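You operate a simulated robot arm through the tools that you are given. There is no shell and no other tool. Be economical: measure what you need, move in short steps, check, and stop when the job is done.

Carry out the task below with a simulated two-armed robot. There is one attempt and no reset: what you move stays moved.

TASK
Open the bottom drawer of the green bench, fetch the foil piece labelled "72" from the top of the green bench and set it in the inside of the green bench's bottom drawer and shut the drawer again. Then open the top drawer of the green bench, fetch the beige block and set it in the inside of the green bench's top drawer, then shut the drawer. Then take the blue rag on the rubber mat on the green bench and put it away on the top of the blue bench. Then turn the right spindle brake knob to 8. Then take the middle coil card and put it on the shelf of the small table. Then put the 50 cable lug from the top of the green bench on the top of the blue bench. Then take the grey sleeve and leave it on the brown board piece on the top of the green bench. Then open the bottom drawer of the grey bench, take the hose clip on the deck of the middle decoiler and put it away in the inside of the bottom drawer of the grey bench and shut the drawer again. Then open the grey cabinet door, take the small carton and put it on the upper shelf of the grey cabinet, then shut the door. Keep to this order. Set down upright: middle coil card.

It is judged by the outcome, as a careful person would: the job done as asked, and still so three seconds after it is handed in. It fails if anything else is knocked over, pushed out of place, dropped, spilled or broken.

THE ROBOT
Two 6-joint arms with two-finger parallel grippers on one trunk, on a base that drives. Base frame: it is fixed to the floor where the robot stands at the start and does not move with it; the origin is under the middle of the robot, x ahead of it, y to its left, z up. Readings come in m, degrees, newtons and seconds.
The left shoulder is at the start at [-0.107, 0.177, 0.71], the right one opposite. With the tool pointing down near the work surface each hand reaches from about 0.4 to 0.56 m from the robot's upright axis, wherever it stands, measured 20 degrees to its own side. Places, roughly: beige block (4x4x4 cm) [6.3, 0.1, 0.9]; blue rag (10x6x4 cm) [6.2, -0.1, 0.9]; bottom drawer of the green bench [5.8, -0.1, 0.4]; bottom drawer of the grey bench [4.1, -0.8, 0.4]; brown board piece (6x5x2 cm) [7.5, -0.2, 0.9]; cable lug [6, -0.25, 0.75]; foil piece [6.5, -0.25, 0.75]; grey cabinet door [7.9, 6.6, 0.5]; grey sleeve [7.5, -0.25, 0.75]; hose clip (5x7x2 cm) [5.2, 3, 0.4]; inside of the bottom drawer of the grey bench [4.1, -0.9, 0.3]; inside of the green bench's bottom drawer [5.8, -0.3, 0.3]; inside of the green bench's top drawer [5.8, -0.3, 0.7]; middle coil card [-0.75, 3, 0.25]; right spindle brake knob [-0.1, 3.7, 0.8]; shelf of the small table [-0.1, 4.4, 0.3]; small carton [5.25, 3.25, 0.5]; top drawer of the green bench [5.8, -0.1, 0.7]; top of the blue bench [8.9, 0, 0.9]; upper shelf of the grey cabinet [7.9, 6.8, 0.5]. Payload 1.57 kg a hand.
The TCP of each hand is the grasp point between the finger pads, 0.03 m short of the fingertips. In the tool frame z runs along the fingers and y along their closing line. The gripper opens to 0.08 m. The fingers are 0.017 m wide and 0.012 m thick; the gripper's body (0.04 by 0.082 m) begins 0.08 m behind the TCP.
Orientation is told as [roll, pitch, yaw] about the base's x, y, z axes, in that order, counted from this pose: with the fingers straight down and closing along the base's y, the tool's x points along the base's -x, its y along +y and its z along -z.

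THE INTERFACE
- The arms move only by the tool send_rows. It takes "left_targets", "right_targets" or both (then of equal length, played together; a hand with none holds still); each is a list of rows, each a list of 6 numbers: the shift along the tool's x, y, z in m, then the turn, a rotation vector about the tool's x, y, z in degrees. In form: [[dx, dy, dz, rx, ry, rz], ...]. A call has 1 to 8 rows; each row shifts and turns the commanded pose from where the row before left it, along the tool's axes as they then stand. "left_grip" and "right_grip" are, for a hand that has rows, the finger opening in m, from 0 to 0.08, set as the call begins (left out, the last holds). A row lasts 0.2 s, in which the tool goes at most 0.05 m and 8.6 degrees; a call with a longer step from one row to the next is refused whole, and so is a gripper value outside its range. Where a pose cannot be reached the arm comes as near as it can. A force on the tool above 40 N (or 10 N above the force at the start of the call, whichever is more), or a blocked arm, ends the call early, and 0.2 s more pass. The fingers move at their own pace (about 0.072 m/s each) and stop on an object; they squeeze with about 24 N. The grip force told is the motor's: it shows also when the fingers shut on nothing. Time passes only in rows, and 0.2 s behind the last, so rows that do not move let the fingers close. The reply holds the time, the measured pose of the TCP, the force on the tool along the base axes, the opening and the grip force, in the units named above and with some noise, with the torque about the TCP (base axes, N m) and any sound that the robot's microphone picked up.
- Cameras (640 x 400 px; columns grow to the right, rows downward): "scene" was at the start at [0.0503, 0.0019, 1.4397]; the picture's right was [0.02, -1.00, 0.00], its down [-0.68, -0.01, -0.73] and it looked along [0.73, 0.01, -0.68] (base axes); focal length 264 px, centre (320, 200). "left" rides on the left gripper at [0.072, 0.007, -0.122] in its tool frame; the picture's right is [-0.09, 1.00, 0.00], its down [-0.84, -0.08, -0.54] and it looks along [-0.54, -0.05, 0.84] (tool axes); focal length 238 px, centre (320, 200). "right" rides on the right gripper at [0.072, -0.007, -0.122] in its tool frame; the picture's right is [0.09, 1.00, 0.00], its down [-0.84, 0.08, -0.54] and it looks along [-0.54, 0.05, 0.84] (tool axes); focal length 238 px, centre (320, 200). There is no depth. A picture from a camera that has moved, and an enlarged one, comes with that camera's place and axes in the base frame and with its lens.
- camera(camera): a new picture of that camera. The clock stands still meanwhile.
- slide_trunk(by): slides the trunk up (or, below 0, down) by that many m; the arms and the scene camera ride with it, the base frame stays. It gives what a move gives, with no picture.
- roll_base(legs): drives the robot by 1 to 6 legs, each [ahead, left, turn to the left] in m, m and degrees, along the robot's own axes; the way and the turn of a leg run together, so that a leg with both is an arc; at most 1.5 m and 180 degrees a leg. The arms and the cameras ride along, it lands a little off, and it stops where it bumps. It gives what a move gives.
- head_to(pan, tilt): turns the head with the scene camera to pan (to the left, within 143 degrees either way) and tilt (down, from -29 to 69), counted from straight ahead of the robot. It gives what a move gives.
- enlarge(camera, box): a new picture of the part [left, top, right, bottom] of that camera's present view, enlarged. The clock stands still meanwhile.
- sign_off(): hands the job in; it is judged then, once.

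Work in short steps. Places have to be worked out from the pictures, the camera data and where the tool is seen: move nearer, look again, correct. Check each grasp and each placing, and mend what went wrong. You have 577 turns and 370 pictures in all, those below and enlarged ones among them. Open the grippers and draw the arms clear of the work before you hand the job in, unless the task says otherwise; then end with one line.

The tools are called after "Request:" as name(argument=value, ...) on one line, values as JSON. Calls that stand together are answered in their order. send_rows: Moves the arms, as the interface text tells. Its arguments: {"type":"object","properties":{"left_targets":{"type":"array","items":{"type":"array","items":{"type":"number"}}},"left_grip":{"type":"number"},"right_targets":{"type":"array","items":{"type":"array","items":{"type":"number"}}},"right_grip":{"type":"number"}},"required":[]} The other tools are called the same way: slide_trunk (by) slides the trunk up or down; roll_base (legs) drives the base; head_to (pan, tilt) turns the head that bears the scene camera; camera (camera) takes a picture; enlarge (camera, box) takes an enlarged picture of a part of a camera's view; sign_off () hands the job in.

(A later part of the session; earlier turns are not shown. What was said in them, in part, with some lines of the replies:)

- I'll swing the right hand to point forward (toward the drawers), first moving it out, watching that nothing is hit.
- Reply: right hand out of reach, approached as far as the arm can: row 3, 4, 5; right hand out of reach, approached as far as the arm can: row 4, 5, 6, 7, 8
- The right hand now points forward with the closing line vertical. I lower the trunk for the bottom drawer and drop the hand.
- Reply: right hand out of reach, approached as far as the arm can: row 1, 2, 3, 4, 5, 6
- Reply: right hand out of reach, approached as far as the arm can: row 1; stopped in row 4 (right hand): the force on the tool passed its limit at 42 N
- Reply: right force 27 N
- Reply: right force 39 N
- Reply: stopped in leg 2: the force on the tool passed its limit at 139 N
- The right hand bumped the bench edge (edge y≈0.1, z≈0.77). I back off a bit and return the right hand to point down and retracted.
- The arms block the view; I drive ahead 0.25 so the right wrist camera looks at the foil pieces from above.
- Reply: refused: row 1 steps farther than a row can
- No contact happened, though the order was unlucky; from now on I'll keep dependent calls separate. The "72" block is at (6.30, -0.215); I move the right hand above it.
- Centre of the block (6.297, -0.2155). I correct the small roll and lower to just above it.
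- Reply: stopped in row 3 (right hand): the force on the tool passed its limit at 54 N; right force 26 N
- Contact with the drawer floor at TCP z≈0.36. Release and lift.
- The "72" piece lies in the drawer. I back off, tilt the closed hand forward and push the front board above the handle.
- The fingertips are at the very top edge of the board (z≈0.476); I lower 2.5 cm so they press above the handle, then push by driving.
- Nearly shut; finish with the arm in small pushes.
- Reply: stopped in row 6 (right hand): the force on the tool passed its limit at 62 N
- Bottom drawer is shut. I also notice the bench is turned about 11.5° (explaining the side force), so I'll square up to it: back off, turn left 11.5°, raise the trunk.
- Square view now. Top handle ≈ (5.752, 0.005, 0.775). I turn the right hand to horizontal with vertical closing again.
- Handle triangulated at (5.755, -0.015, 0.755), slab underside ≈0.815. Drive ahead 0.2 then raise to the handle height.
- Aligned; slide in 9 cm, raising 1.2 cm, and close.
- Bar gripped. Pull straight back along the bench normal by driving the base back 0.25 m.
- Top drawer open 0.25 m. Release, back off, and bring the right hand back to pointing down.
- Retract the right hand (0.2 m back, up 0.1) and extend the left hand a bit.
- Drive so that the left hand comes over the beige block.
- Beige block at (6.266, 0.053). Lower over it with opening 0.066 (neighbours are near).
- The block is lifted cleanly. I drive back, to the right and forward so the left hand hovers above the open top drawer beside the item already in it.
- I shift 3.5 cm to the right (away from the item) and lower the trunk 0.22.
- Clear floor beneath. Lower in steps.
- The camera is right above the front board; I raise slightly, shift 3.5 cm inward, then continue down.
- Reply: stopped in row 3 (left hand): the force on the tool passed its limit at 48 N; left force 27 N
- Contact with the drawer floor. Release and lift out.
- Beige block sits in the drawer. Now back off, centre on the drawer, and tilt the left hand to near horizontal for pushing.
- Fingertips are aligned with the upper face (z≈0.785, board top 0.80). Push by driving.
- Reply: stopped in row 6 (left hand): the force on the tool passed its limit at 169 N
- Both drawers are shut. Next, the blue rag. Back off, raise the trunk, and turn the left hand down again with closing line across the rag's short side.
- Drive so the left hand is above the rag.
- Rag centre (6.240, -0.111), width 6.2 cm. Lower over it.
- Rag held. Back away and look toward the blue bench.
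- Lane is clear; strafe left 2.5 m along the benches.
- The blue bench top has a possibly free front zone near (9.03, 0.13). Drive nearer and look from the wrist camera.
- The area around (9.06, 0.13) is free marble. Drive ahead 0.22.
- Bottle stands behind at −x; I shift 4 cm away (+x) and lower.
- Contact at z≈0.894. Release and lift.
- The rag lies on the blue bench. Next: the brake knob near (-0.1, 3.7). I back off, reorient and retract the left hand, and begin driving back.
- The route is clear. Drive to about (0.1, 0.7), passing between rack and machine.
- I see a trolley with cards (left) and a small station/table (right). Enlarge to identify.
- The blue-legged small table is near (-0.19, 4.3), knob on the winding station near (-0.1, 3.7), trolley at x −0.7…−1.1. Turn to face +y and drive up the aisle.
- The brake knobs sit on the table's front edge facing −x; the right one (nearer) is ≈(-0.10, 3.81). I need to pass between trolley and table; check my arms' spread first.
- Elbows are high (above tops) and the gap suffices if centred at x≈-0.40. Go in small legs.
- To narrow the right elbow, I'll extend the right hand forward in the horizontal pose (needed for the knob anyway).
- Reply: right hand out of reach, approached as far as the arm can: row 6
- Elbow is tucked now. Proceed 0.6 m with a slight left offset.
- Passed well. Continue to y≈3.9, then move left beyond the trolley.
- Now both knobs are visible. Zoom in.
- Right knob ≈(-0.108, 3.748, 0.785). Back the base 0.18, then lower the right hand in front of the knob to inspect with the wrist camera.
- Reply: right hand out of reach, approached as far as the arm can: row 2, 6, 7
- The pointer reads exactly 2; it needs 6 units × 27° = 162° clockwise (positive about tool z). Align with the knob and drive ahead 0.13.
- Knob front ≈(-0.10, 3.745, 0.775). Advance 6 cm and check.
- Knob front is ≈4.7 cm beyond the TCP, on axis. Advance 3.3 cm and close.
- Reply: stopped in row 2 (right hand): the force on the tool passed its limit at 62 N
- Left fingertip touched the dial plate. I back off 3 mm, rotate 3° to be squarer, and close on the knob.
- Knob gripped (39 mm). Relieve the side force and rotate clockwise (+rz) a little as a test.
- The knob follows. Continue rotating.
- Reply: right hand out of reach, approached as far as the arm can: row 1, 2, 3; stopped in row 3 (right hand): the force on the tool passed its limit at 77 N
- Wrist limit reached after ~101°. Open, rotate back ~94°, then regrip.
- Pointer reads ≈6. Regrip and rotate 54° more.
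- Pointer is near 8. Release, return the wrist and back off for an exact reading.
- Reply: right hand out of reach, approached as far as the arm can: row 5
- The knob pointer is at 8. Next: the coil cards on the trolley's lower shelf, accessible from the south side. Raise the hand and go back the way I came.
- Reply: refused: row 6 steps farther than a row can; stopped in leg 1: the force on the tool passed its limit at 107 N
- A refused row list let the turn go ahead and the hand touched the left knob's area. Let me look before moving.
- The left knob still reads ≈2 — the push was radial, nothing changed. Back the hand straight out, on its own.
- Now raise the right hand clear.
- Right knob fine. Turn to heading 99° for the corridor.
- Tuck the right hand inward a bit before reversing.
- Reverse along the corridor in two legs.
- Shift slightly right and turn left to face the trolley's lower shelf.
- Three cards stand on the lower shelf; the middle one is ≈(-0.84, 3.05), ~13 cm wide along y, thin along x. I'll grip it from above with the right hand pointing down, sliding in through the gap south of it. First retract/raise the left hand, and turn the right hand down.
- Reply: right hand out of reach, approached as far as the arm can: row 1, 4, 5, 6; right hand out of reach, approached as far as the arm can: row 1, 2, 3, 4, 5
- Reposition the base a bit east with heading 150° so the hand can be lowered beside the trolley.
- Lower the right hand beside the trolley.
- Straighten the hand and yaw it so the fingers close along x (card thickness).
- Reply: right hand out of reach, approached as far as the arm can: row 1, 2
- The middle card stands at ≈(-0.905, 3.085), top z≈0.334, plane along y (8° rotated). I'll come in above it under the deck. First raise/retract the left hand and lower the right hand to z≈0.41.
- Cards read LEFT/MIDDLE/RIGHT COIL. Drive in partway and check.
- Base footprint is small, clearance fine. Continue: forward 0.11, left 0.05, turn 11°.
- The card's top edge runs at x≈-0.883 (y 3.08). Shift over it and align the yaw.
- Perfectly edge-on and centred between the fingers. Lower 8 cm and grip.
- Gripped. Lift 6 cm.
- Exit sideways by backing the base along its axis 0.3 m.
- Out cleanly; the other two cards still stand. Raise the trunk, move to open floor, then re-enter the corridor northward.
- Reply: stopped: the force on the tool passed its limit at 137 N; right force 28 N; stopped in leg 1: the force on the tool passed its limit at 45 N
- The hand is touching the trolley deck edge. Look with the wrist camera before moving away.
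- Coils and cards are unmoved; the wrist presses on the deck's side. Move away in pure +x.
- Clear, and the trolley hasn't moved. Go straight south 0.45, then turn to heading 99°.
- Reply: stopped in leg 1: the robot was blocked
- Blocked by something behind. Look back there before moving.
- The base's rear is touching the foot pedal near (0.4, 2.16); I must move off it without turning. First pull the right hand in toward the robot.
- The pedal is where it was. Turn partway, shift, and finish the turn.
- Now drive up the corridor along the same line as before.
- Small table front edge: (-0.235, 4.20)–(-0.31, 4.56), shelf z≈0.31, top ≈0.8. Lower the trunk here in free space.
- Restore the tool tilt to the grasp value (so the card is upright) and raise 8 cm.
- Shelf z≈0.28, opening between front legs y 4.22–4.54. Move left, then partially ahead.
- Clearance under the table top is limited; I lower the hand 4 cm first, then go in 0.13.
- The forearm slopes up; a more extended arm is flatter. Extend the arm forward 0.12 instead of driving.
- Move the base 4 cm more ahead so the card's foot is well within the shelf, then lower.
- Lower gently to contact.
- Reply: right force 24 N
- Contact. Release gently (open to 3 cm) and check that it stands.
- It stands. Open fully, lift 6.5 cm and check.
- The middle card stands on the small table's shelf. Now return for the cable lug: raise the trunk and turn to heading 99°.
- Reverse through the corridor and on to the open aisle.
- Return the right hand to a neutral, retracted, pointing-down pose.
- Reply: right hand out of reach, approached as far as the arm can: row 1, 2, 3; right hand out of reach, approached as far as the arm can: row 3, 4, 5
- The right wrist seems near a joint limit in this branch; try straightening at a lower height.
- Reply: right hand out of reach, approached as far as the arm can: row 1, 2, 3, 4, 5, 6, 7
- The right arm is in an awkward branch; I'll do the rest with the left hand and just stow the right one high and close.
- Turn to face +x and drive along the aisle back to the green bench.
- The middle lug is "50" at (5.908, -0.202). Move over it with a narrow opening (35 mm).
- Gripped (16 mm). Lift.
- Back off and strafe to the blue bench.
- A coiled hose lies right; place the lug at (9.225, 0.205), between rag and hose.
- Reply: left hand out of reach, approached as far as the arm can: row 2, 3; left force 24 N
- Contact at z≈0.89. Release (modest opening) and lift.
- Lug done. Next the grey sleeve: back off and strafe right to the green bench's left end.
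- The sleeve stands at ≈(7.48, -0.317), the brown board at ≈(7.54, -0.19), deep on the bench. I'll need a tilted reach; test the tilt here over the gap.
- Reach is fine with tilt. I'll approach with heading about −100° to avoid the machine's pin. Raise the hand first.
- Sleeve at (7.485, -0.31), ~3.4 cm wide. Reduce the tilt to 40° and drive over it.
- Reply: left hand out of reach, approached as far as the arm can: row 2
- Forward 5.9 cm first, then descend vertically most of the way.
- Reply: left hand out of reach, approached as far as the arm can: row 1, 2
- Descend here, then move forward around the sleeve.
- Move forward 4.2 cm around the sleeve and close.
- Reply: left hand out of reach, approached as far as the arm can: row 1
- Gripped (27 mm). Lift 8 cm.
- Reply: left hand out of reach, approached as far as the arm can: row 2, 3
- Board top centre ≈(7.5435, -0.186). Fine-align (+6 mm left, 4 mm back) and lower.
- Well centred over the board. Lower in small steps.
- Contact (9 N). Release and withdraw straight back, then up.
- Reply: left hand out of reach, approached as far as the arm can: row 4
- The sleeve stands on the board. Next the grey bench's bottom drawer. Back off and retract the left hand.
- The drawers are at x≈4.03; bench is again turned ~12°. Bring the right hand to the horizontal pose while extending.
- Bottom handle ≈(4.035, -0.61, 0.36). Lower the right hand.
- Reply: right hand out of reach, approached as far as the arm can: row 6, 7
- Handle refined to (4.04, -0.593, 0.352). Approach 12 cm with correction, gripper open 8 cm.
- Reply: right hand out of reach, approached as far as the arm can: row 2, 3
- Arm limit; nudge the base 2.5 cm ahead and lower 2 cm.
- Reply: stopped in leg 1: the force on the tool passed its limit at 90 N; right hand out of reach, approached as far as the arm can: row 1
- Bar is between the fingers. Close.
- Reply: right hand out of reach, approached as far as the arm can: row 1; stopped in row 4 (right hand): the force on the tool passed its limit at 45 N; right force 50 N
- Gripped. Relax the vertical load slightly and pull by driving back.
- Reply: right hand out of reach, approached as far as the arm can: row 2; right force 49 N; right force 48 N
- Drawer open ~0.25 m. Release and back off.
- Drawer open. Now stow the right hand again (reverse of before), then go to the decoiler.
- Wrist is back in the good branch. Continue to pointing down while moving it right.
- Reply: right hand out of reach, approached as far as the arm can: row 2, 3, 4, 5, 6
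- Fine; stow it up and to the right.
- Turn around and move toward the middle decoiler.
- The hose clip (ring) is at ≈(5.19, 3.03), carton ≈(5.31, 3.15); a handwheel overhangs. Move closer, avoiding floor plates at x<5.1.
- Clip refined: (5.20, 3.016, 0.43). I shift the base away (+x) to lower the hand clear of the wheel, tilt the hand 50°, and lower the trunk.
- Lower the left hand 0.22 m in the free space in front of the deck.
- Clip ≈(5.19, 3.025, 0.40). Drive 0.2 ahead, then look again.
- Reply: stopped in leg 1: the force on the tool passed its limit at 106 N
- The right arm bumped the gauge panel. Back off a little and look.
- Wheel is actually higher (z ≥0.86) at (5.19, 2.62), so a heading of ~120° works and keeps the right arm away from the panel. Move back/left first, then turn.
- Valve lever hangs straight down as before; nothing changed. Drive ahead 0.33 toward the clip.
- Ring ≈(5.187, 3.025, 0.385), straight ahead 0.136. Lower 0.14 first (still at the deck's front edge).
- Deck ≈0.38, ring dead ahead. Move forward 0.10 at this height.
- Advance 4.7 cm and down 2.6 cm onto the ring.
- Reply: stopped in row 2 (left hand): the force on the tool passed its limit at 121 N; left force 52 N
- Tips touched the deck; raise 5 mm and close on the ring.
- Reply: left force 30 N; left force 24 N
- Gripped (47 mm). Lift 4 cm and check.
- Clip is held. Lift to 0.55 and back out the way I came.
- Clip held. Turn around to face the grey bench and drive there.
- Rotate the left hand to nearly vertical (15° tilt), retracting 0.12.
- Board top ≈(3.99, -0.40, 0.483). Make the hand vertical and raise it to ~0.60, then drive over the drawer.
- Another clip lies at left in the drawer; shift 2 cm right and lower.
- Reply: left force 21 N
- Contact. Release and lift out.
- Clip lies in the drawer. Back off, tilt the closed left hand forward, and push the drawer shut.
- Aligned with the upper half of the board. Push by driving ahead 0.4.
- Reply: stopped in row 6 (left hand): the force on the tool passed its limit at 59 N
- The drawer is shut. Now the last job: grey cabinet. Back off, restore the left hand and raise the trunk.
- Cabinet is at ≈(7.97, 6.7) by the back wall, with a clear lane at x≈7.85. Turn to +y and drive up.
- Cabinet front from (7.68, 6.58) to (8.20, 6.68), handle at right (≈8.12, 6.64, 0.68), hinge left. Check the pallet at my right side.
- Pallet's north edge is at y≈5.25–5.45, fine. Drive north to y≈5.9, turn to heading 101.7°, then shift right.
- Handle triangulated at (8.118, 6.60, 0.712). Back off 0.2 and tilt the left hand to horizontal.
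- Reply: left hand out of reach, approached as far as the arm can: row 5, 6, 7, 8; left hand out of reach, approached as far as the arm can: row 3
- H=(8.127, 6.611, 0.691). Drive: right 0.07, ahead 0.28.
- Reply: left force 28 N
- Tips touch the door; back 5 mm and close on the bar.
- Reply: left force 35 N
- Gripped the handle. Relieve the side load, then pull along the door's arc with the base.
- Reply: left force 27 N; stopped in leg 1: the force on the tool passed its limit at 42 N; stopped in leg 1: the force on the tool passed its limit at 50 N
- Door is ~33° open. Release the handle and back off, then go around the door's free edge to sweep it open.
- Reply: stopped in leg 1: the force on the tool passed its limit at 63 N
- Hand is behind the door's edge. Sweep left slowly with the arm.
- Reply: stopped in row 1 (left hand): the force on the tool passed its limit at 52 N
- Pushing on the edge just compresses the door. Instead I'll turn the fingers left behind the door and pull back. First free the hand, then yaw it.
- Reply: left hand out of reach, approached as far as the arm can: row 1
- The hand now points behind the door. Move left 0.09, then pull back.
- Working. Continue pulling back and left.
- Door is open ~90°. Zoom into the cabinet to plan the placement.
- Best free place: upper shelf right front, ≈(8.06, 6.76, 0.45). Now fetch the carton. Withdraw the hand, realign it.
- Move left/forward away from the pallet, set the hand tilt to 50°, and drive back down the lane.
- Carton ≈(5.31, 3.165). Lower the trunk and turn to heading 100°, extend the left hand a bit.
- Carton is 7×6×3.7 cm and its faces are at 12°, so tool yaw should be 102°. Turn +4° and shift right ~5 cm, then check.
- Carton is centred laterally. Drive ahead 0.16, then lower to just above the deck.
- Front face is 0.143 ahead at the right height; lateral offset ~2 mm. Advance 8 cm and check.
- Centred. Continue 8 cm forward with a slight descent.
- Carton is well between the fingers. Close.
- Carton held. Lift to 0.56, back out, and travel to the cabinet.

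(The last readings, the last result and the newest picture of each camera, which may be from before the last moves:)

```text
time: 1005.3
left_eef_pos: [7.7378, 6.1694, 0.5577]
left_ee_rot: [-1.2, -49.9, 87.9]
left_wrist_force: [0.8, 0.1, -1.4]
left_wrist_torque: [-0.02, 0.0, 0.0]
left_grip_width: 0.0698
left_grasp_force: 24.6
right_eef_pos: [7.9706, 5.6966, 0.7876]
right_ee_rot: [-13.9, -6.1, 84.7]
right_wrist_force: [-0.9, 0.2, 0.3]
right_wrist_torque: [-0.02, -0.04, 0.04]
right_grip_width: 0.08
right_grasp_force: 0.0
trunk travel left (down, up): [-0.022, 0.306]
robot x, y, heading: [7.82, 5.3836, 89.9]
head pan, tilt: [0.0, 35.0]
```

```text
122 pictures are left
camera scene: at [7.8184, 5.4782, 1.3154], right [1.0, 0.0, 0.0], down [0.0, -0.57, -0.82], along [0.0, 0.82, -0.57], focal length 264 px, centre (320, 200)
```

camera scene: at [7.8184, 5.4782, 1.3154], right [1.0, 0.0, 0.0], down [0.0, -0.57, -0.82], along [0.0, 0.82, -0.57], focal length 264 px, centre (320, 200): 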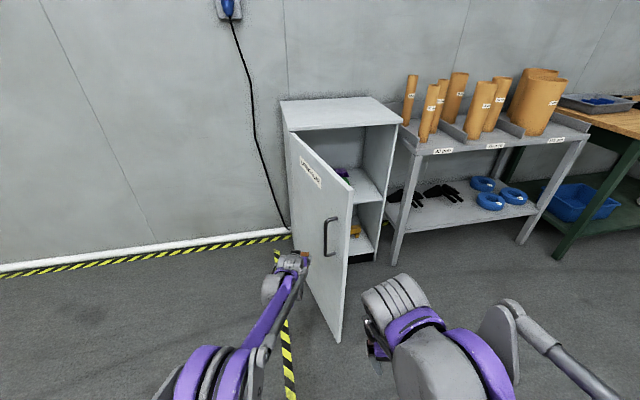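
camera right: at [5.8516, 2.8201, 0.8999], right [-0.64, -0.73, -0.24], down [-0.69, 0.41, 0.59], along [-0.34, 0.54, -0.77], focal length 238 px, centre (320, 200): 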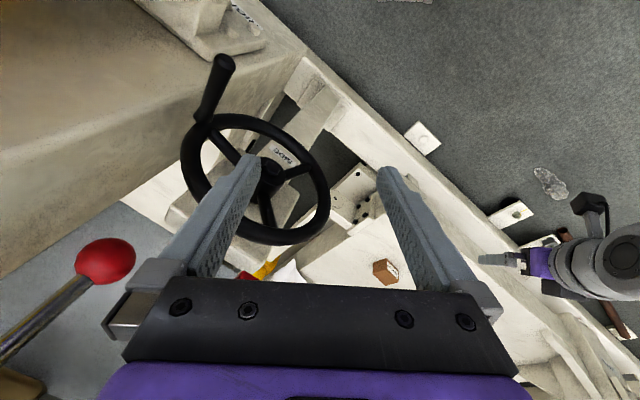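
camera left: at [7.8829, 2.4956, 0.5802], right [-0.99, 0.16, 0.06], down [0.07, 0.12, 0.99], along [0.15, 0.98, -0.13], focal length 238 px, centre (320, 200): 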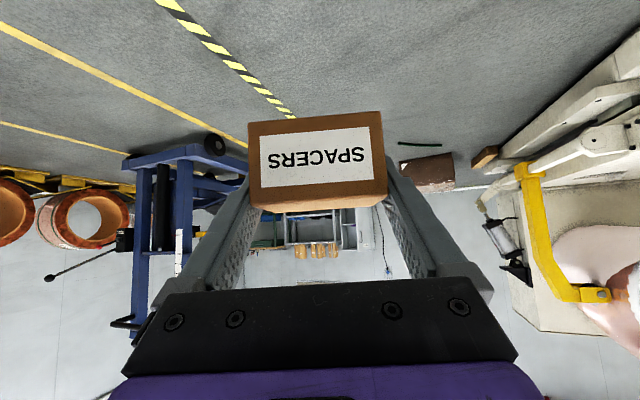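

The door hangs ~70° open with its free edge at (7.94, 6.16); I'm on its outer side. I'll retract the carton, then rotate right around the edge.

Request:
send_rows(left_targets=[[0.029, 0, -0.034, 0, 0, 0], [0.029, 0, -0.034, 0, 0, 0], [0.029, 0, -0.034, 0, 0, 0], [0.029, 0, -0.034, 0, 0, 0], [0.029, 0, -0.034, 0, 0, 0], [0.025, 0, -0.03, 0, 0, 0]])

```text
time: 1006.7
left_eef_pos: [7.723, 5.9074, 0.5584]
left_ee_rot: [-1.3, -49.8, 87.8]
left_wrist_force: [-0.3, 0.6, -2.0]
left_wrist_torque: [0.02, 0.0, 0.02]
left_grip_width: 0.0697
left_grasp_force: 24.5
right_eef_pos: [7.9705, 5.6975, 0.7872]
right_ee_rot: [-13.8, -6.2, 84.6]
right_wrist_force: [-0.3, 0.2, 0.0]
right_wrist_torque: [-0.02, -0.03, -0.01]
right_grip_width: 0.0798
right_grasp_force: 0.1
trunk travel left (down, up): [-0.022, 0.306]
robot x, y, heading: [7.8179, 5.3839, 89.9]
head pan, tilt: [0.0, 35.0]
```

Request:
roll_base(legs=[[0.1, -0.03, 0], [0, 0, -30]])

Request:
camera(camera="scene")

```text
time: 1009.3
left_eef_pos: [8.0281, 5.9837, 0.5571]
left_ee_rot: [-1.2, -49.8, 57.7]
left_wrist_force: [-0.8, -0.4, -1.7]
left_wrist_torque: [-0.03, 0.0, -0.02]
left_grip_width: 0.0696
left_grasp_force: 24.0
right_eef_pos: [8.1386, 5.6784, 0.7878]
right_ee_rot: [-13.7, -6.1, 54.4]
right_wrist_force: [0.9, -0.4, 0.2]
right_wrist_torque: [-0.01, 0.03, 0.0]
right_grip_width: 0.0801
right_grasp_force: 0.0
trunk travel left (down, up): [-0.022, 0.306]
robot x, y, heading: [7.8489, 5.4823, 60.0]
head pan, tilt: [0.0, 35.0]
```

```text
121 pictures are left
camera scene: at [7.8957, 5.5642, 1.3155], right [0.87, -0.5, 0.0], down [-0.29, -0.5, -0.82], along [0.41, 0.71, -0.57], focal length 264 px, centre (320, 200)
```

scene: 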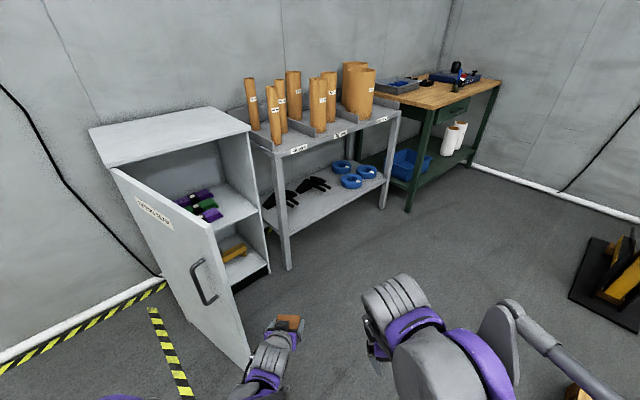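

Request:
roll_base(legs=[[0.3, 0, 0], [0.25, -0.1, 0]])

Request:
roll_base(legs=[[0, -0.06, 50]])

Request:
head_to(pan=0, tilt=42)

Request:
camera(camera="scene")

```text
time: 1012.9
left_eef_pos: [8.394, 6.415, 0.5584]
left_ee_rot: [-1.2, -49.8, 57.6]
left_wrist_force: [0.3, 0.2, -0.9]
left_wrist_torque: [0.03, -0.03, 0.02]
left_grip_width: 0.0697
left_grasp_force: 24.2
right_eef_pos: [8.5014, 6.1084, 0.7875]
right_ee_rot: [-13.8, -6.2, 54.3]
right_wrist_force: [0.1, 0.2, 0.0]
right_wrist_torque: [0.01, -0.01, -0.03]
right_grip_width: 0.08
right_grasp_force: 0.0
trunk travel left (down, up): [-0.022, 0.306]
robot x, y, heading: [8.2149, 5.9141, 60.1]
head pan, tilt: [0.0, 35.0]
```

```text
time: 1015.5
left_eef_pos: [7.9975, 6.3692, 0.5581]
left_ee_rot: [-1.4, -49.7, 107.8]
left_wrist_force: [-1.0, 0.6, -0.8]
left_wrist_torque: [0.0, 0.0, 0.02]
left_grip_width: 0.0697
left_grasp_force: 24.2
right_eef_pos: [8.3046, 6.2565, 0.7878]
right_ee_rot: [-13.9, -6.2, 104.6]
right_wrist_force: [0.2, 0.3, -0.2]
right_wrist_torque: [0.01, -0.01, 0.01]
right_grip_width: 0.08
right_grasp_force: 0.2
trunk travel left (down, up): [-0.022, 0.306]
robot x, y, heading: [8.2678, 5.9095, 109.9]
head pan, tilt: [0.0, 35.0]
```

```text
time: 1016.2
left_eef_pos: [7.9989, 6.3686, 0.5572]
left_ee_rot: [-1.3, -49.7, 107.9]
left_wrist_force: [0.9, -0.3, -1.1]
left_wrist_torque: [0.03, 0.01, -0.01]
left_grip_width: 0.0698
left_grasp_force: 23.5
right_eef_pos: [8.3036, 6.2569, 0.7887]
right_ee_rot: [-13.8, -6.1, 104.6]
right_wrist_force: [0.4, 0.1, -0.1]
right_wrist_torque: [-0.01, 0.03, 0.03]
right_grip_width: 0.0798
right_grasp_force: 0.1
trunk travel left (down, up): [-0.022, 0.306]
robot x, y, heading: [8.2732, 5.9112, 110.1]
head pan, tilt: [0.0, 42.0]
```

```text
120 pictures are left
camera scene: at [8.2378, 5.9939, 1.305], right [0.94, 0.34, 0.0], down [0.23, -0.63, -0.74], along [-0.26, 0.7, -0.67], focal length 264 px, centre (320, 200)
```

scene: 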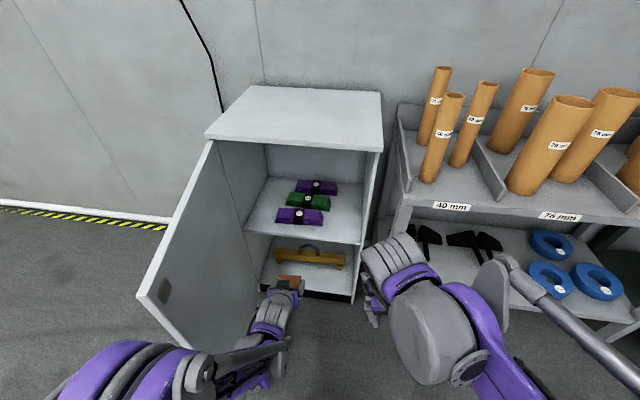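

Move right 0.18 and ahead 0.13, then check with the wrist camera.

Request:
roll_base(legs=[[0, -0.184, 0], [0.13, 0, 0]])

Request:
camera(camera="left")

Request:
camera(camera="scene")

```text
time: 1019.4
left_eef_pos: [8.1253, 6.5539, 0.5573]
left_ee_rot: [-1.2, -49.8, 107.9]
left_wrist_force: [-0.6, 0.0, -1.5]
left_wrist_torque: [-0.01, 0.03, 0.01]
left_grip_width: 0.0697
left_grasp_force: 24.3
right_eef_pos: [8.4315, 6.4428, 0.7882]
right_ee_rot: [-13.9, -6.1, 104.6]
right_wrist_force: [-0.3, 0.0, 0.0]
right_wrist_torque: [-0.01, 0.02, -0.03]
right_grip_width: 0.0799
right_grasp_force: 0.1
trunk travel left (down, up): [-0.022, 0.306]
robot x, y, heading: [8.3929, 6.0908, 110.4]
head pan, tilt: [0.0, 42.0]
```

```text
119 pictures are left
camera left: at [8.1593, 6.418, 0.5803], right [-0.97, -0.23, 0.06], down [0.02, 0.14, 0.99], along [-0.24, 0.96, -0.13], focal length 238 px, centre (320, 200)
```

left: 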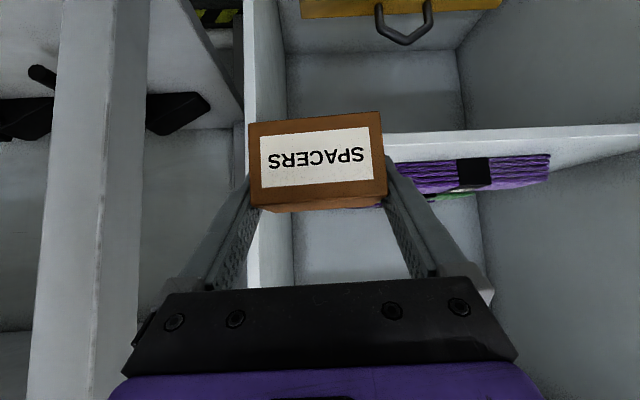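

```text
118 pictures are left
camera scene: at [8.366, 6.1796, 1.3049], right [0.94, 0.34, 0.0], down [0.23, -0.63, -0.74], along [-0.26, 0.7, -0.67], focal length 264 px, centre (320, 200)
```

scene: 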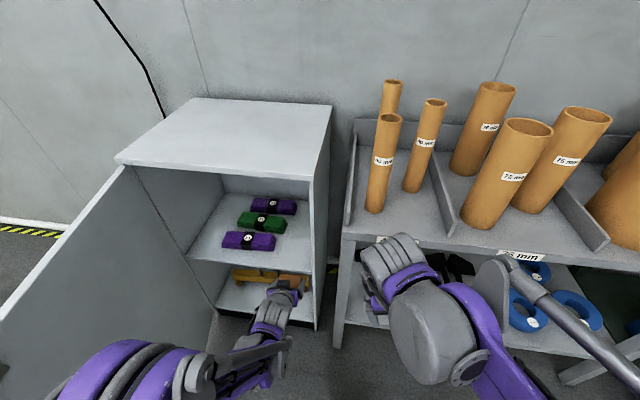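

I need better alignment: turn −6° (square with the cabinet) and shift left 8.5 cm.

Request:
roll_base(legs=[[0, 0, -6.2], [0, 0.085, 0]])

Request:
camera(camera="left")

```text
time: 1021.3
left_eef_pos: [8.0949, 6.5605, 0.5579]
left_ee_rot: [-1.3, -49.8, 101.8]
left_wrist_force: [0.3, -0.2, -1.3]
left_wrist_torque: [-0.01, 0.01, 0.0]
left_grip_width: 0.0697
left_grasp_force: 24.2
right_eef_pos: [8.3874, 6.4155, 0.7876]
right_ee_rot: [-13.7, -6.3, 98.5]
right_wrist_force: [-0.1, 0.3, 0.2]
right_wrist_torque: [0.03, -0.01, -0.02]
right_grip_width: 0.0802
right_grasp_force: 0.0
trunk travel left (down, up): [-0.022, 0.306]
robot x, y, heading: [8.3127, 6.0719, 104.0]
head pan, tilt: [0.0, 42.0]
```

```text
117 pictures are left
camera left: at [8.1133, 6.4207, 0.5804], right [-0.99, -0.13, 0.06], down [0.04, 0.14, 0.99], along [-0.13, 0.98, -0.13], focal length 238 px, centre (320, 200)
```

left: 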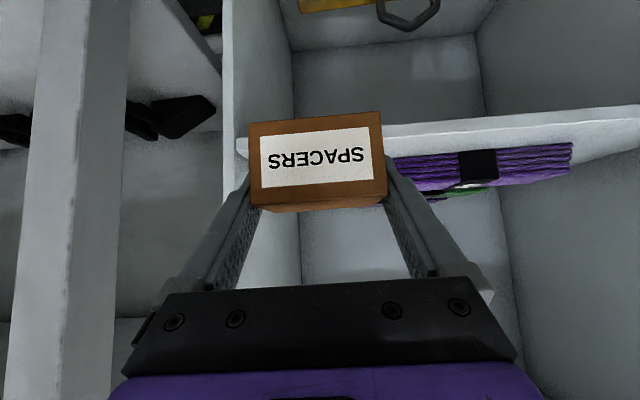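

Clear path: wall inner x≈8.16, strap end ≈7.985, shelf top ≈0.49. Advance 0.16 with the arm.

Request:
send_rows(left_targets=[[-0.0258, 0, 0.0306, 0, 0, 0], [-0.0258, 0, 0.0306, 0, 0, 0], [-0.0258, 0, 0.0306, 0, 0, 0], [-0.0258, 0, 0.0306, 0, 0, 0]])

Request:
camera(camera="left")

Request:
camera(camera="scene")

```text
time: 1022.3
left_eef_pos: [8.0645, 6.7159, 0.5571]
left_ee_rot: [-1.3, -49.8, 101.9]
left_wrist_force: [-0.2, 0.1, -2.4]
left_wrist_torque: [-0.03, 0.01, 0.0]
left_grip_width: 0.0696
left_grasp_force: 23.8
right_eef_pos: [8.3867, 6.4145, 0.7876]
right_ee_rot: [-13.9, -6.2, 98.5]
right_wrist_force: [1.3, -0.2, 0.0]
right_wrist_torque: [0.02, 0.0, -0.03]
right_grip_width: 0.08
right_grasp_force: 0.1
trunk travel left (down, up): [-0.022, 0.306]
robot x, y, heading: [8.3114, 6.073, 104.1]
head pan, tilt: [0.0, 42.0]
```

```text
116 pictures are left
camera left: at [8.083, 6.5769, 0.5807], right [-0.99, -0.13, 0.06], down [0.04, 0.14, 0.99], along [-0.13, 0.98, -0.13], focal length 238 px, centre (320, 200)
```

left: 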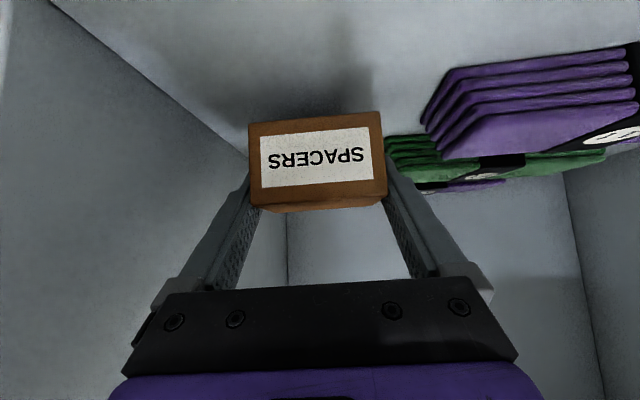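

```text
115 pictures are left
camera scene: at [8.2933, 6.1618, 1.3049], right [0.97, 0.24, 0.0], down [0.16, -0.65, -0.74], along [-0.18, 0.72, -0.67], focal length 264 px, centre (320, 200)
```

scene: 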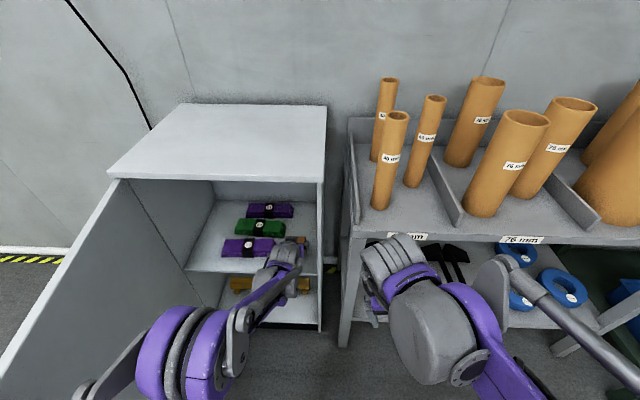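

Well placed between strap and wall. Lower gently to contact.

Request:
send_rows(left_targets=[[0.0115, 0, 0.0097, 0, 0, 0], [0.0076, 0, 0.0065, 0, 0, 0], [0.0046, 0, 0.0039, 0, 0, 0], [0.0046, 0, 0.0039, 0, 0, 0]])

Request:
camera(camera="left")

```text
time: 1023.3
left_eef_pos: [8.0653, 6.7179, 0.5266]
left_ee_rot: [-1.2, -50.3, 101.5]
left_wrist_force: [2.3, -6.6, 20.8]
left_wrist_torque: [-0.44, 0.48, 0.16]
left_grip_width: 0.0699
left_grasp_force: 23.6
right_eef_pos: [8.3878, 6.4143, 0.7885]
right_ee_rot: [-13.7, -6.4, 98.5]
right_wrist_force: [0.3, 0.4, -0.3]
right_wrist_torque: [-0.01, 0.01, 0.0]
right_grip_width: 0.0803
right_grasp_force: 0.1
trunk travel left (down, up): [-0.022, 0.306]
robot x, y, heading: [8.3138, 6.0725, 104.1]
head pan, tilt: [0.0, 42.0]
stopped in row 4 (left hand): the force on the tool passed its limit at 42 N (the readings are from after the stop); the commanded pose is now the measured one
```

```text
114 pictures are left
camera left: at [8.0839, 6.5783, 0.5478], right [-0.99, -0.13, 0.06], down [0.04, 0.13, 0.99], along [-0.13, 0.98, -0.12], focal length 238 px, centre (320, 200)
```

left: 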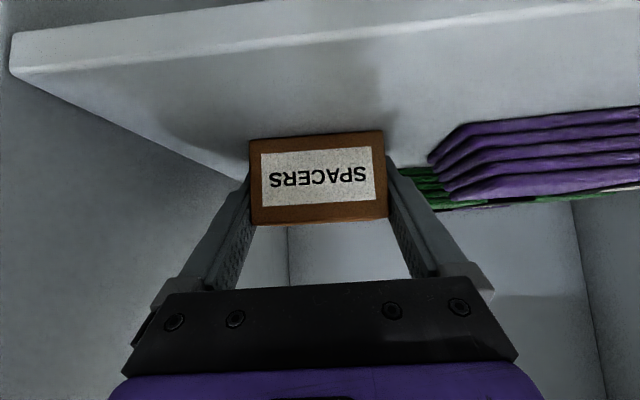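

Contact at z≈0.527. Release and withdraw straight back along the shelf.

Request:
send_rows(left_targets=[[0, 0, 0, 0, 0, 0], [0, 0, 0, 0, 0, 0], [0, 0, 0, 0, 0, 0]], left_grip=0.08)

Request:
send_rows(left_targets=[[-0.002, 0, -0.003, 0, 0, 0], [0.0194, 0, -0.023, 0, 0, 0], [0.0258, 0, -0.0306, 0, 0, 0], [0.0258, 0, -0.0306, 0, 0, 0], [0.0258, 0, -0.0306, 0, 0, 0], [0.0258, 0, -0.0306, 0, 0, 0]])

Request:
camera(camera="left")

```text
time: 1024.1
left_eef_pos: [8.0665, 6.7177, 0.5259]
left_ee_rot: [-1.1, -50.3, 101.5]
left_wrist_force: [9.7, -3.0, 28.5]
left_wrist_torque: [0.21, 0.93, -0.09]
left_grip_width: 0.0719
left_grasp_force: 0.1
right_eef_pos: [8.3878, 6.4127, 0.7887]
right_ee_rot: [-13.8, -6.4, 98.6]
right_wrist_force: [0.1, -0.3, -0.2]
right_wrist_torque: [0.01, 0.01, -0.02]
right_grip_width: 0.0801
right_grasp_force: 0.2
trunk travel left (down, up): [-0.022, 0.306]
robot x, y, heading: [8.3138, 6.0729, 103.9]
head pan, tilt: [0.0, 42.0]
```

```text
time: 1024.9
left_eef_pos: [8.0739, 6.664, 0.527]
left_ee_rot: [-1.0, -50.3, 101.4]
left_wrist_force: [1.5, -2.8, 3.0]
left_wrist_torque: [-0.01, 0.1, 0.07]
left_grip_width: 0.0794
left_grasp_force: 0.0
right_eef_pos: [8.3862, 6.4154, 0.788]
right_ee_rot: [-13.8, -6.2, 98.5]
right_wrist_force: [0.4, 0.5, -0.2]
right_wrist_torque: [0.03, -0.01, 0.03]
right_grip_width: 0.0802
right_grasp_force: 0.1
trunk travel left (down, up): [-0.022, 0.306]
robot x, y, heading: [8.3145, 6.0729, 104.3]
head pan, tilt: [0.0, 42.0]
stopped in row 3 (left hand): the force on the tool passed its limit at 47 N (the readings are from after the stop); the commanded pose is now the measured one
```

```text
113 pictures are left
camera left: at [8.0921, 6.5244, 0.5478], right [-0.99, -0.13, 0.06], down [0.04, 0.13, 0.99], along [-0.13, 0.98, -0.12], focal length 238 px, centre (320, 200)
```

left: 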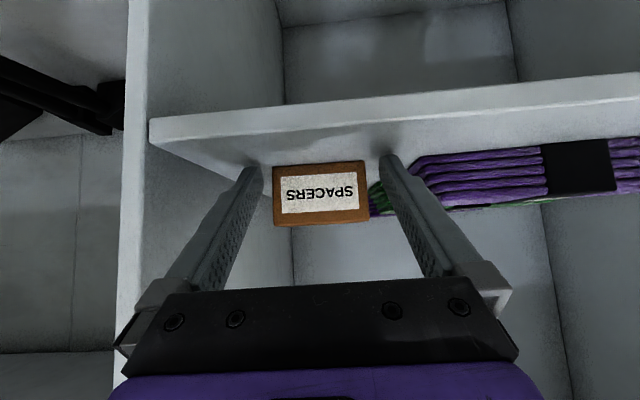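

Carton stays put on the shelf. The fingertips drag; raise 1.5 cm and back out with the base.

Request:
send_rows(left_targets=[[-0.0076, 0, -0.0065, 0, 0, 0], [-0.0076, 0, -0.0065, 0, 0, 0]])

Request:
roll_base(legs=[[-0.25, -0.03, 0]])

Request:
camera(camera="left")

Request:
camera(camera="scene")

```text
time: 1025.5
left_eef_pos: [8.0737, 6.663, 0.545]
left_ee_rot: [-0.9, -50.2, 101.5]
left_wrist_force: [-0.5, -0.5, 0.7]
left_wrist_torque: [-0.01, -0.03, -0.02]
left_grip_width: 0.0802
left_grasp_force: 0.1
right_eef_pos: [8.3864, 6.4168, 0.7886]
right_ee_rot: [-13.8, -6.2, 98.5]
right_wrist_force: [0.4, 0.2, -0.7]
right_wrist_torque: [0.04, 0.04, -0.01]
right_grip_width: 0.0799
right_grasp_force: 0.1
trunk travel left (down, up): [-0.022, 0.306]
robot x, y, heading: [8.3151, 6.073, 104.0]
head pan, tilt: [0.0, 42.0]
```

```text
time: 1027.3
left_eef_pos: [8.1623, 6.4302, 0.5464]
left_ee_rot: [-1.0, -50.3, 101.6]
left_wrist_force: [0.4, -0.1, -0.1]
left_wrist_torque: [0.01, -0.02, 0.0]
left_grip_width: 0.0801
left_grasp_force: 0.1
right_eef_pos: [8.4746, 6.1838, 0.7881]
right_ee_rot: [-13.7, -6.3, 98.5]
right_wrist_force: [-0.2, -0.6, -0.3]
right_wrist_torque: [-0.01, -0.02, 0.0]
right_grip_width: 0.0802
right_grasp_force: 0.0
trunk travel left (down, up): [-0.022, 0.306]
robot x, y, heading: [8.4022, 5.8413, 104.3]
head pan, tilt: [0.0, 42.0]
```

```text
112 pictures are left
camera left: at [8.1808, 6.2908, 0.5679], right [-0.99, -0.13, 0.06], down [0.04, 0.13, 0.99], along [-0.13, 0.98, -0.12], focal length 238 px, centre (320, 200)
```

left: 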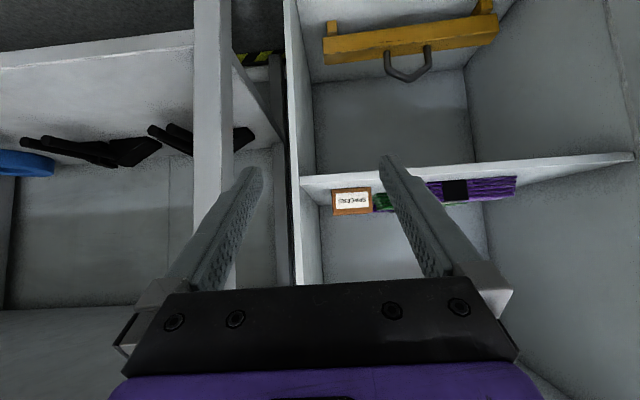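

```text
111 pictures are left
camera scene: at [8.3819, 5.9284, 1.305], right [0.97, 0.24, 0.0], down [0.16, -0.65, -0.74], along [-0.18, 0.72, -0.67], focal length 264 px, centre (320, 200)
```

scene: 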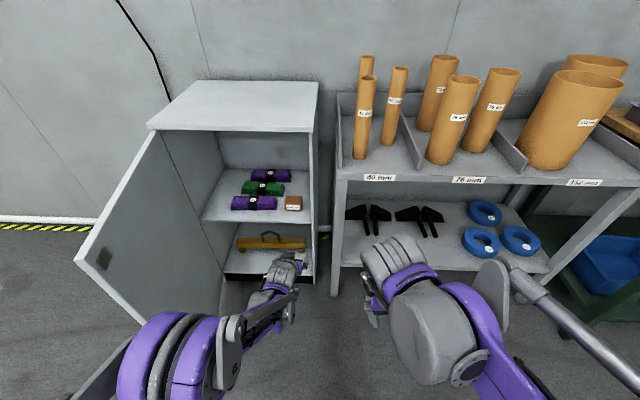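

Carton is on the upper shelf. Now shut the door: retract the hand and go back around the door's free edge to its outer side.

Request:
send_rows(left_targets=[[0.026, 0, -0.031, 0, 0, 0], [0.026, 0, -0.031, 0, 0, 0], [0.026, 0, -0.031, 0, 0, 0], [0.026, 0, -0.031, 0, 0, 0]], left_grip=0.0)

Request:
roll_base(legs=[[0.05, 0.1, 0], [0, 0, -44]])

Request:
roll_base(legs=[[-0.25, 0.08, 0], [-0.3, 0, 0]])

Request:
camera(camera="scene")

```text
time: 1028.3
left_eef_pos: [8.1933, 6.2718, 0.5453]
left_ee_rot: [-1.1, -50.3, 101.5]
left_wrist_force: [0.0, 0.0, 0.4]
left_wrist_torque: [0.0, -0.01, 0.0]
left_grip_width: 0.0001
left_grasp_force: 21.6
right_eef_pos: [8.4748, 6.1829, 0.7878]
right_ee_rot: [-13.8, -6.3, 98.5]
right_wrist_force: [0.1, -0.4, 0.6]
right_wrist_torque: [-0.01, 0.02, -0.01]
right_grip_width: 0.0797
right_grasp_force: 0.1
trunk travel left (down, up): [-0.022, 0.306]
robot x, y, heading: [8.3983, 5.8434, 103.9]
head pan, tilt: [0.0, 42.0]
```

```text
time: 1031.9
left_eef_pos: [8.438, 6.3226, 0.5452]
left_ee_rot: [-1.1, -50.3, 57.9]
left_wrist_force: [0.0, 0.1, 0.3]
left_wrist_torque: [-0.02, -0.04, 0.01]
left_grip_width: 0.0001
left_grasp_force: 21.2
right_eef_pos: [8.5831, 6.0631, 0.7886]
right_ee_rot: [-13.7, -6.3, 55.0]
right_wrist_force: [-0.3, 0.1, -0.4]
right_wrist_torque: [0.0, -0.02, 0.01]
right_grip_width: 0.0801
right_grasp_force: 0.1
trunk travel left (down, up): [-0.022, 0.306]
robot x, y, heading: [8.2912, 5.8671, 60.6]
head pan, tilt: [0.0, 42.0]
```

```text
time: 1035.4
left_eef_pos: [8.099, 5.8904, 0.5462]
left_ee_rot: [-1.1, -50.3, 58.2]
left_wrist_force: [-0.5, -0.9, -1.0]
left_wrist_torque: [-0.01, 0.0, -0.01]
left_grip_width: 0.0001
left_grasp_force: 21.6
right_eef_pos: [8.2437, 5.6334, 0.7871]
right_ee_rot: [-13.8, -6.3, 55.2]
right_wrist_force: [-0.5, -0.4, -0.3]
right_wrist_torque: [0.05, 0.0, 0.03]
right_grip_width: 0.08
right_grasp_force: 0.1
trunk travel left (down, up): [-0.022, 0.306]
robot x, y, heading: [7.9526, 5.4376, 60.8]
head pan, tilt: [0.0, 42.0]
```

```text
110 pictures are left
camera scene: at [8.0001, 5.5119, 1.305], right [0.87, -0.49, 0.0], down [-0.33, -0.58, -0.74], along [0.36, 0.65, -0.67], focal length 264 px, centre (320, 200)
```

scene: 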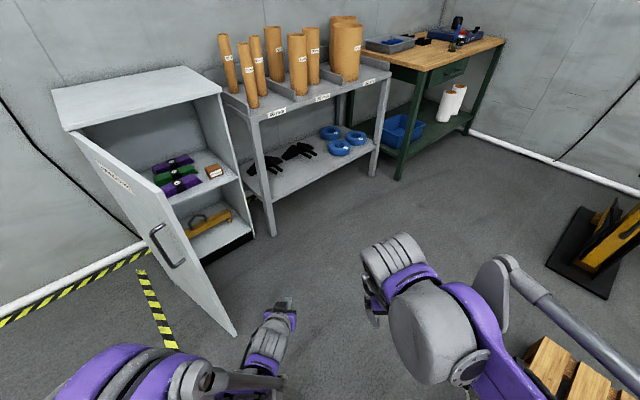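

Move left so the fist is on the outer side of the door.

Request:
roll_base(legs=[[-0.04, 0.42, 0]])

Request:
camera(camera="scene")

```text
time: 1039.6
left_eef_pos: [7.7146, 6.0591, 0.546]
left_ee_rot: [-1.0, -50.2, 58.2]
left_wrist_force: [0.8, -0.3, 0.1]
left_wrist_torque: [0.04, 0.03, -0.03]
left_grip_width: 0.0
left_grasp_force: 21.4
right_eef_pos: [7.8582, 5.8023, 0.7868]
right_ee_rot: [-13.8, -6.3, 55.2]
right_wrist_force: [0.4, 0.1, -0.2]
right_wrist_torque: [0.01, 0.0, -0.01]
right_grip_width: 0.0797
right_grasp_force: 0.0
trunk travel left (down, up): [-0.022, 0.306]
robot x, y, heading: [7.574, 5.602, 60.8]
head pan, tilt: [0.0, 42.0]
```

```text
109 pictures are left
camera scene: at [7.6157, 5.681, 1.305], right [0.87, -0.49, 0.0], down [-0.33, -0.58, -0.74], along [0.36, 0.65, -0.67], focal length 264 px, centre (320, 200)
```

scene: 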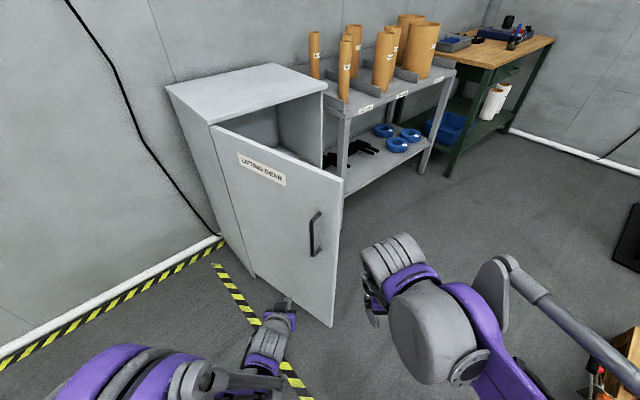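

Push the door closed in steps.

Request:
roll_base(legs=[[0.3, 0, 0]])

Request:
camera(camera="scene")

```text
time: 1041.6
left_eef_pos: [7.8578, 6.3132, 0.5453]
left_ee_rot: [-1.0, -50.3, 58.0]
left_wrist_force: [-0.3, 0.6, 0.2]
left_wrist_torque: [-0.04, -0.01, 0.04]
left_grip_width: 0.0
left_grasp_force: 21.0
right_eef_pos: [8.0007, 6.0545, 0.7871]
right_ee_rot: [-13.9, -6.3, 55.1]
right_wrist_force: [-0.1, 0.5, 0.0]
right_wrist_torque: [0.0, -0.04, -0.03]
right_grip_width: 0.0799
right_grasp_force: 0.1
trunk travel left (down, up): [-0.022, 0.306]
robot x, y, heading: [7.7134, 5.8556, 60.6]
head pan, tilt: [0.0, 42.0]
```

```text
108 pictures are left
camera scene: at [7.7585, 5.9349, 1.305], right [0.87, -0.49, 0.0], down [-0.33, -0.58, -0.74], along [0.36, 0.65, -0.67], focal length 264 px, centre (320, 200)
```

scene: 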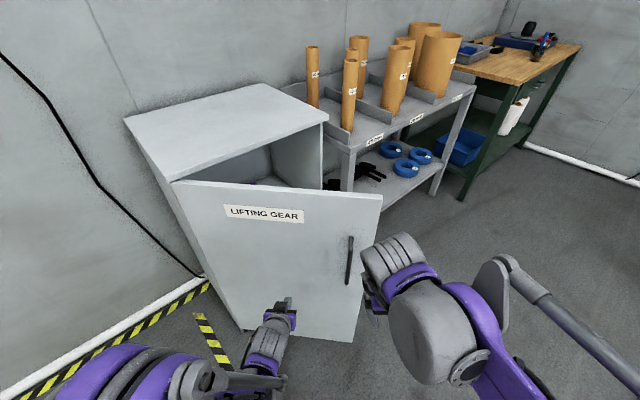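

Continue along the arc.

Request:
roll_base(legs=[[0.11, 0, 0]])

Request:
roll_base(legs=[[0.11, 0.04, 0]])

Request:
camera(camera="scene")

```text
time: 1042.8
left_eef_pos: [7.9107, 6.4093, 0.5452]
left_ee_rot: [-1.0, -50.4, 58.1]
left_wrist_force: [0.9, 0.5, -0.5]
left_wrist_torque: [0.0, 0.01, 0.0]
left_grip_width: 0.0002
left_grasp_force: 20.7
right_eef_pos: [8.0555, 6.1512, 0.7888]
right_ee_rot: [-13.7, -6.2, 55.2]
right_wrist_force: [0.3, 1.1, 0.1]
right_wrist_torque: [-0.01, 0.03, -0.01]
right_grip_width: 0.0802
right_grasp_force: 0.1
trunk travel left (down, up): [-0.022, 0.306]
robot x, y, heading: [7.7666, 5.9511, 60.5]
head pan, tilt: [0.0, 42.0]
```

```text
time: 1044.0
left_eef_pos: [7.9321, 6.5243, 0.5455]
left_ee_rot: [-1.0, -50.4, 58.0]
left_wrist_force: [-0.1, -0.3, -0.3]
left_wrist_torque: [0.0, -0.02, -0.01]
left_grip_width: 0.0
left_grasp_force: 20.9
right_eef_pos: [8.0752, 6.2655, 0.789]
right_ee_rot: [-13.7, -6.2, 55.2]
right_wrist_force: [-0.4, 0.5, 0.0]
right_wrist_torque: [-0.03, 0.0, 0.02]
right_grip_width: 0.0798
right_grasp_force: 0.1
trunk travel left (down, up): [-0.022, 0.306]
robot x, y, heading: [7.7884, 6.0666, 60.6]
head pan, tilt: [0.0, 42.0]
```

```text
107 pictures are left
camera scene: at [7.8316, 6.1462, 1.305], right [0.87, -0.49, 0.0], down [-0.33, -0.58, -0.74], along [0.37, 0.65, -0.67], focal length 264 px, centre (320, 200)
```

scene: 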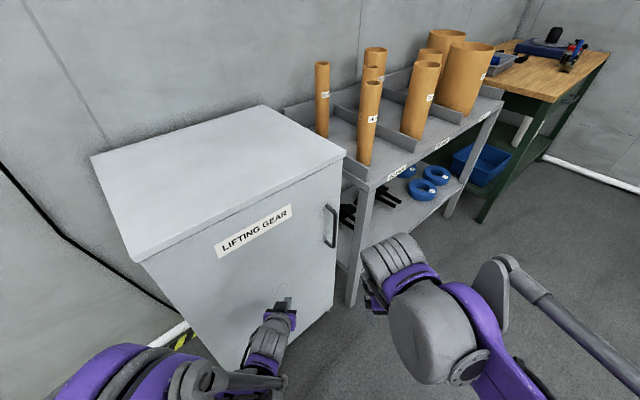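

Almost shut. Push on until it stops.

Request:
roll_base(legs=[[0.06, 0.04, 0]])

Request:
send_rows(left_targets=[[-0.0064, 0.004, 0.0076, 0, 0, 0], [-0.0064, 0.004, 0.0076, 0, 0, 0], [-0.0064, 0.004, 0.0076, 0, 0, 0], [-0.0064, 0.004, 0.0076, 0, 0, 0], [-0.0064, 0.004, 0.0076, 0, 0, 0], [-0.0064, 0.004, 0.0076, 0, 0, 0]])

Request:
camera(camera="scene")

```text
time: 1045.0
left_eef_pos: [7.9304, 6.5543, 0.5462]
left_ee_rot: [-1.6, -50.1, 58.1]
left_wrist_force: [-1.1, -4.3, 2.5]
left_wrist_torque: [0.05, -0.02, 0.03]
left_grip_width: 0.0
left_grasp_force: 21.0
right_eef_pos: [8.0719, 6.3031, 0.7877]
right_ee_rot: [-13.7, -6.3, 55.0]
right_wrist_force: [0.3, -0.3, 0.4]
right_wrist_torque: [-0.01, 0.01, 0.03]
right_grip_width: 0.0801
right_grasp_force: 0.0
trunk travel left (down, up): [-0.022, 0.306]
robot x, y, heading: [7.7841, 6.1055, 60.5]
head pan, tilt: [0.0, 42.0]
stopped in leg 1: the force on the tool passed its limit at 112 N (the readings are from after the stop); the commanded pose is now the measured one
```

```text
time: 1045.3
left_eef_pos: [7.9299, 6.5555, 0.5453]
left_ee_rot: [-2.0, -49.8, 58.5]
left_wrist_force: [-2.2, -12.0, 8.6]
left_wrist_torque: [0.05, -0.03, -0.05]
left_grip_width: 0.0
left_grasp_force: 20.8
right_eef_pos: [8.0719, 6.3024, 0.7889]
right_ee_rot: [-13.6, -6.3, 55.0]
right_wrist_force: [-0.6, 0.5, 0.4]
right_wrist_torque: [-0.04, 0.0, 0.04]
right_grip_width: 0.0799
right_grasp_force: 0.1
trunk travel left (down, up): [-0.022, 0.306]
robot x, y, heading: [7.7845, 6.1057, 60.4]
head pan, tilt: [0.0, 42.0]
stopped in row 1 (left hand): the force on the tool passed its limit at 50 N (the readings are from after the stop); the commanded pose is now the measured one
```

```text
106 pictures are left
camera scene: at [7.8289, 6.1815, 1.3051], right [0.87, -0.49, 0.0], down [-0.33, -0.58, -0.74], along [0.37, 0.65, -0.67], focal length 264 px, centre (320, 200)
```

scene: 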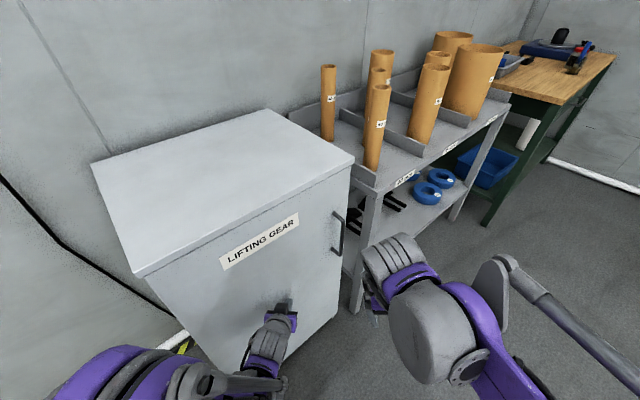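

The door stops solidly – shut. Back off and verify.

Request:
roll_base(legs=[[-0.35, 0, 0], [0, 0, 35]])

Request:
camera(camera="scene")

Request:
enlarge(camera="scene", box=[250, 90, 450, 290])

```text
time: 1049.2
left_eef_pos: [7.4779, 6.2562, 0.5452]
left_ee_rot: [-1.7, -49.7, 93.1]
left_wrist_force: [-0.1, 0.0, -0.6]
left_wrist_torque: [-0.02, -0.03, -0.02]
left_grip_width: 0.0
left_grasp_force: 21.4
right_eef_pos: [7.74, 6.1287, 0.7873]
right_ee_rot: [-13.8, -6.2, 89.7]
right_wrist_force: [-0.7, 1.0, 1.0]
right_wrist_torque: [0.01, -0.01, -0.01]
right_grip_width: 0.0801
right_grasp_force: 0.0
trunk travel left (down, up): [-0.022, 0.306]
robot x, y, heading: [7.6141, 5.799, 94.9]
head pan, tilt: [0.0, 42.0]
```

```text
105 pictures are left
camera scene: at [7.6078, 5.8919, 1.305], right [1.0, 0.09, 0.0], down [0.06, -0.67, -0.74], along [-0.07, 0.74, -0.67], focal length 264 px, centre (320, 200)
```

scene: 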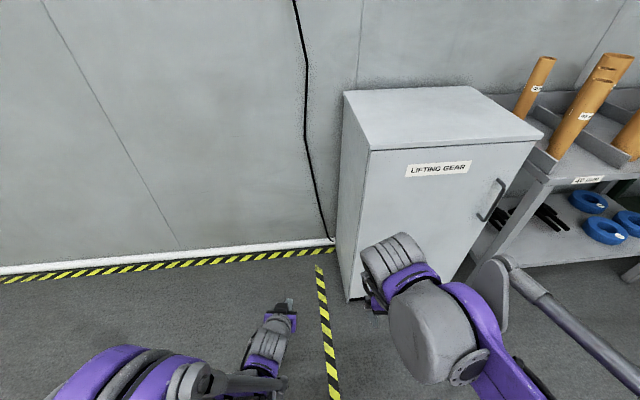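

```text
2.00 times, centred on (350, 190) of scene
camera zoom: at [7.6078, 5.8919, 1.305], right [1.0, 0.09, 0.0], down [0.06, -0.67, -0.74], along [-0.07, 0.74, -0.67], focal length 527 px, centre (260, 220)
```

zoom: 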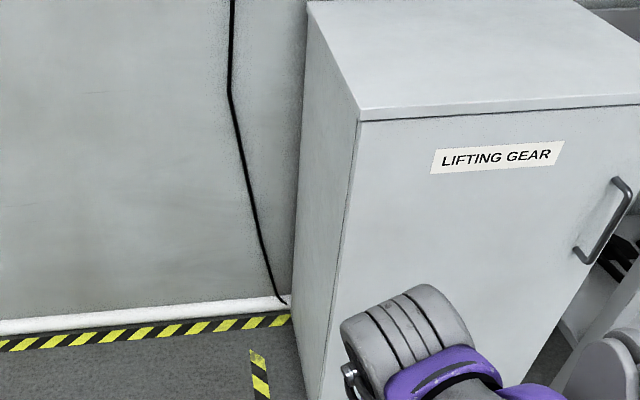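

The door is flush shut. Open the gripper, back clear, then hand in.

Request:
send_rows(left_targets=[[0, 0, -0.02, 0, 0, 0], [0, 0, -0.02, 0, 0, 0], [0, 0, 0, 0, 0, 0], [0, 0, 0, 0, 0, 0]], left_grip=0.08)

Request:
roll_base(legs=[[-0.25, 0, 0]])

Request:
camera(camera="scene")

```text
time: 1050.2
left_eef_pos: [7.4781, 6.225, 0.5719]
left_ee_rot: [-1.9, -49.7, 93.0]
left_wrist_force: [0.4, 0.4, 0.1]
left_wrist_torque: [0.0, 0.02, 0.02]
left_grip_width: 0.08
left_grasp_force: 0.0
right_eef_pos: [7.7391, 6.1293, 0.7897]
right_ee_rot: [-13.8, -6.2, 89.8]
right_wrist_force: [-0.7, 0.0, -0.8]
right_wrist_torque: [-0.01, -0.02, 0.01]
right_grip_width: 0.08
right_grasp_force: 0.0
trunk travel left (down, up): [-0.022, 0.306]
robot x, y, heading: [7.6151, 5.8037, 95.0]
head pan, tilt: [0.0, 42.0]
```

```text
time: 1052.0
left_eef_pos: [7.4993, 5.9773, 0.5709]
left_ee_rot: [-1.9, -49.7, 93.4]
left_wrist_force: [0.3, -0.3, 0.6]
left_wrist_torque: [-0.01, -0.01, 0.04]
left_grip_width: 0.08
left_grasp_force: 0.1
right_eef_pos: [7.7608, 5.8818, 0.7873]
right_ee_rot: [-13.8, -6.4, 90.0]
right_wrist_force: [0.5, -0.3, -0.1]
right_wrist_torque: [-0.01, -0.02, 0.0]
right_grip_width: 0.0802
right_grasp_force: 0.0
trunk travel left (down, up): [-0.022, 0.306]
robot x, y, heading: [7.6421, 5.5508, 95.2]
head pan, tilt: [0.0, 42.0]
```

```text
103 pictures are left
camera scene: at [7.6304, 5.6435, 1.305], right [1.0, 0.1, 0.0], down [0.06, -0.67, -0.74], along [-0.07, 0.74, -0.67], focal length 264 px, centre (320, 200)
```

scene: 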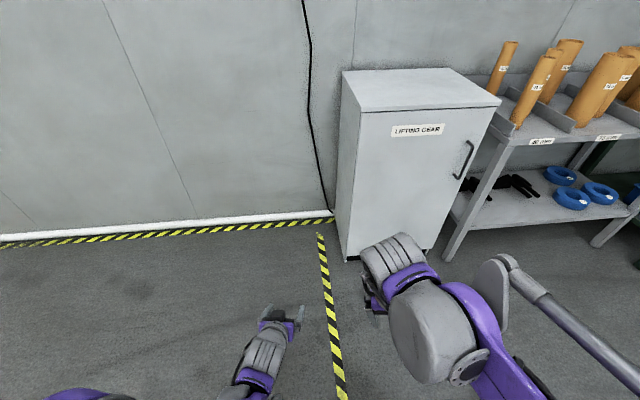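

Everything is done, the cabinet is shut and both hands are open and clear; I hand in the job.

Request:
sign_off()

```text
The job is handed in.
```

I completed all nine steps in the order you gave and handed the job in. I checked each placement by camera at the time, but not again before handing in.
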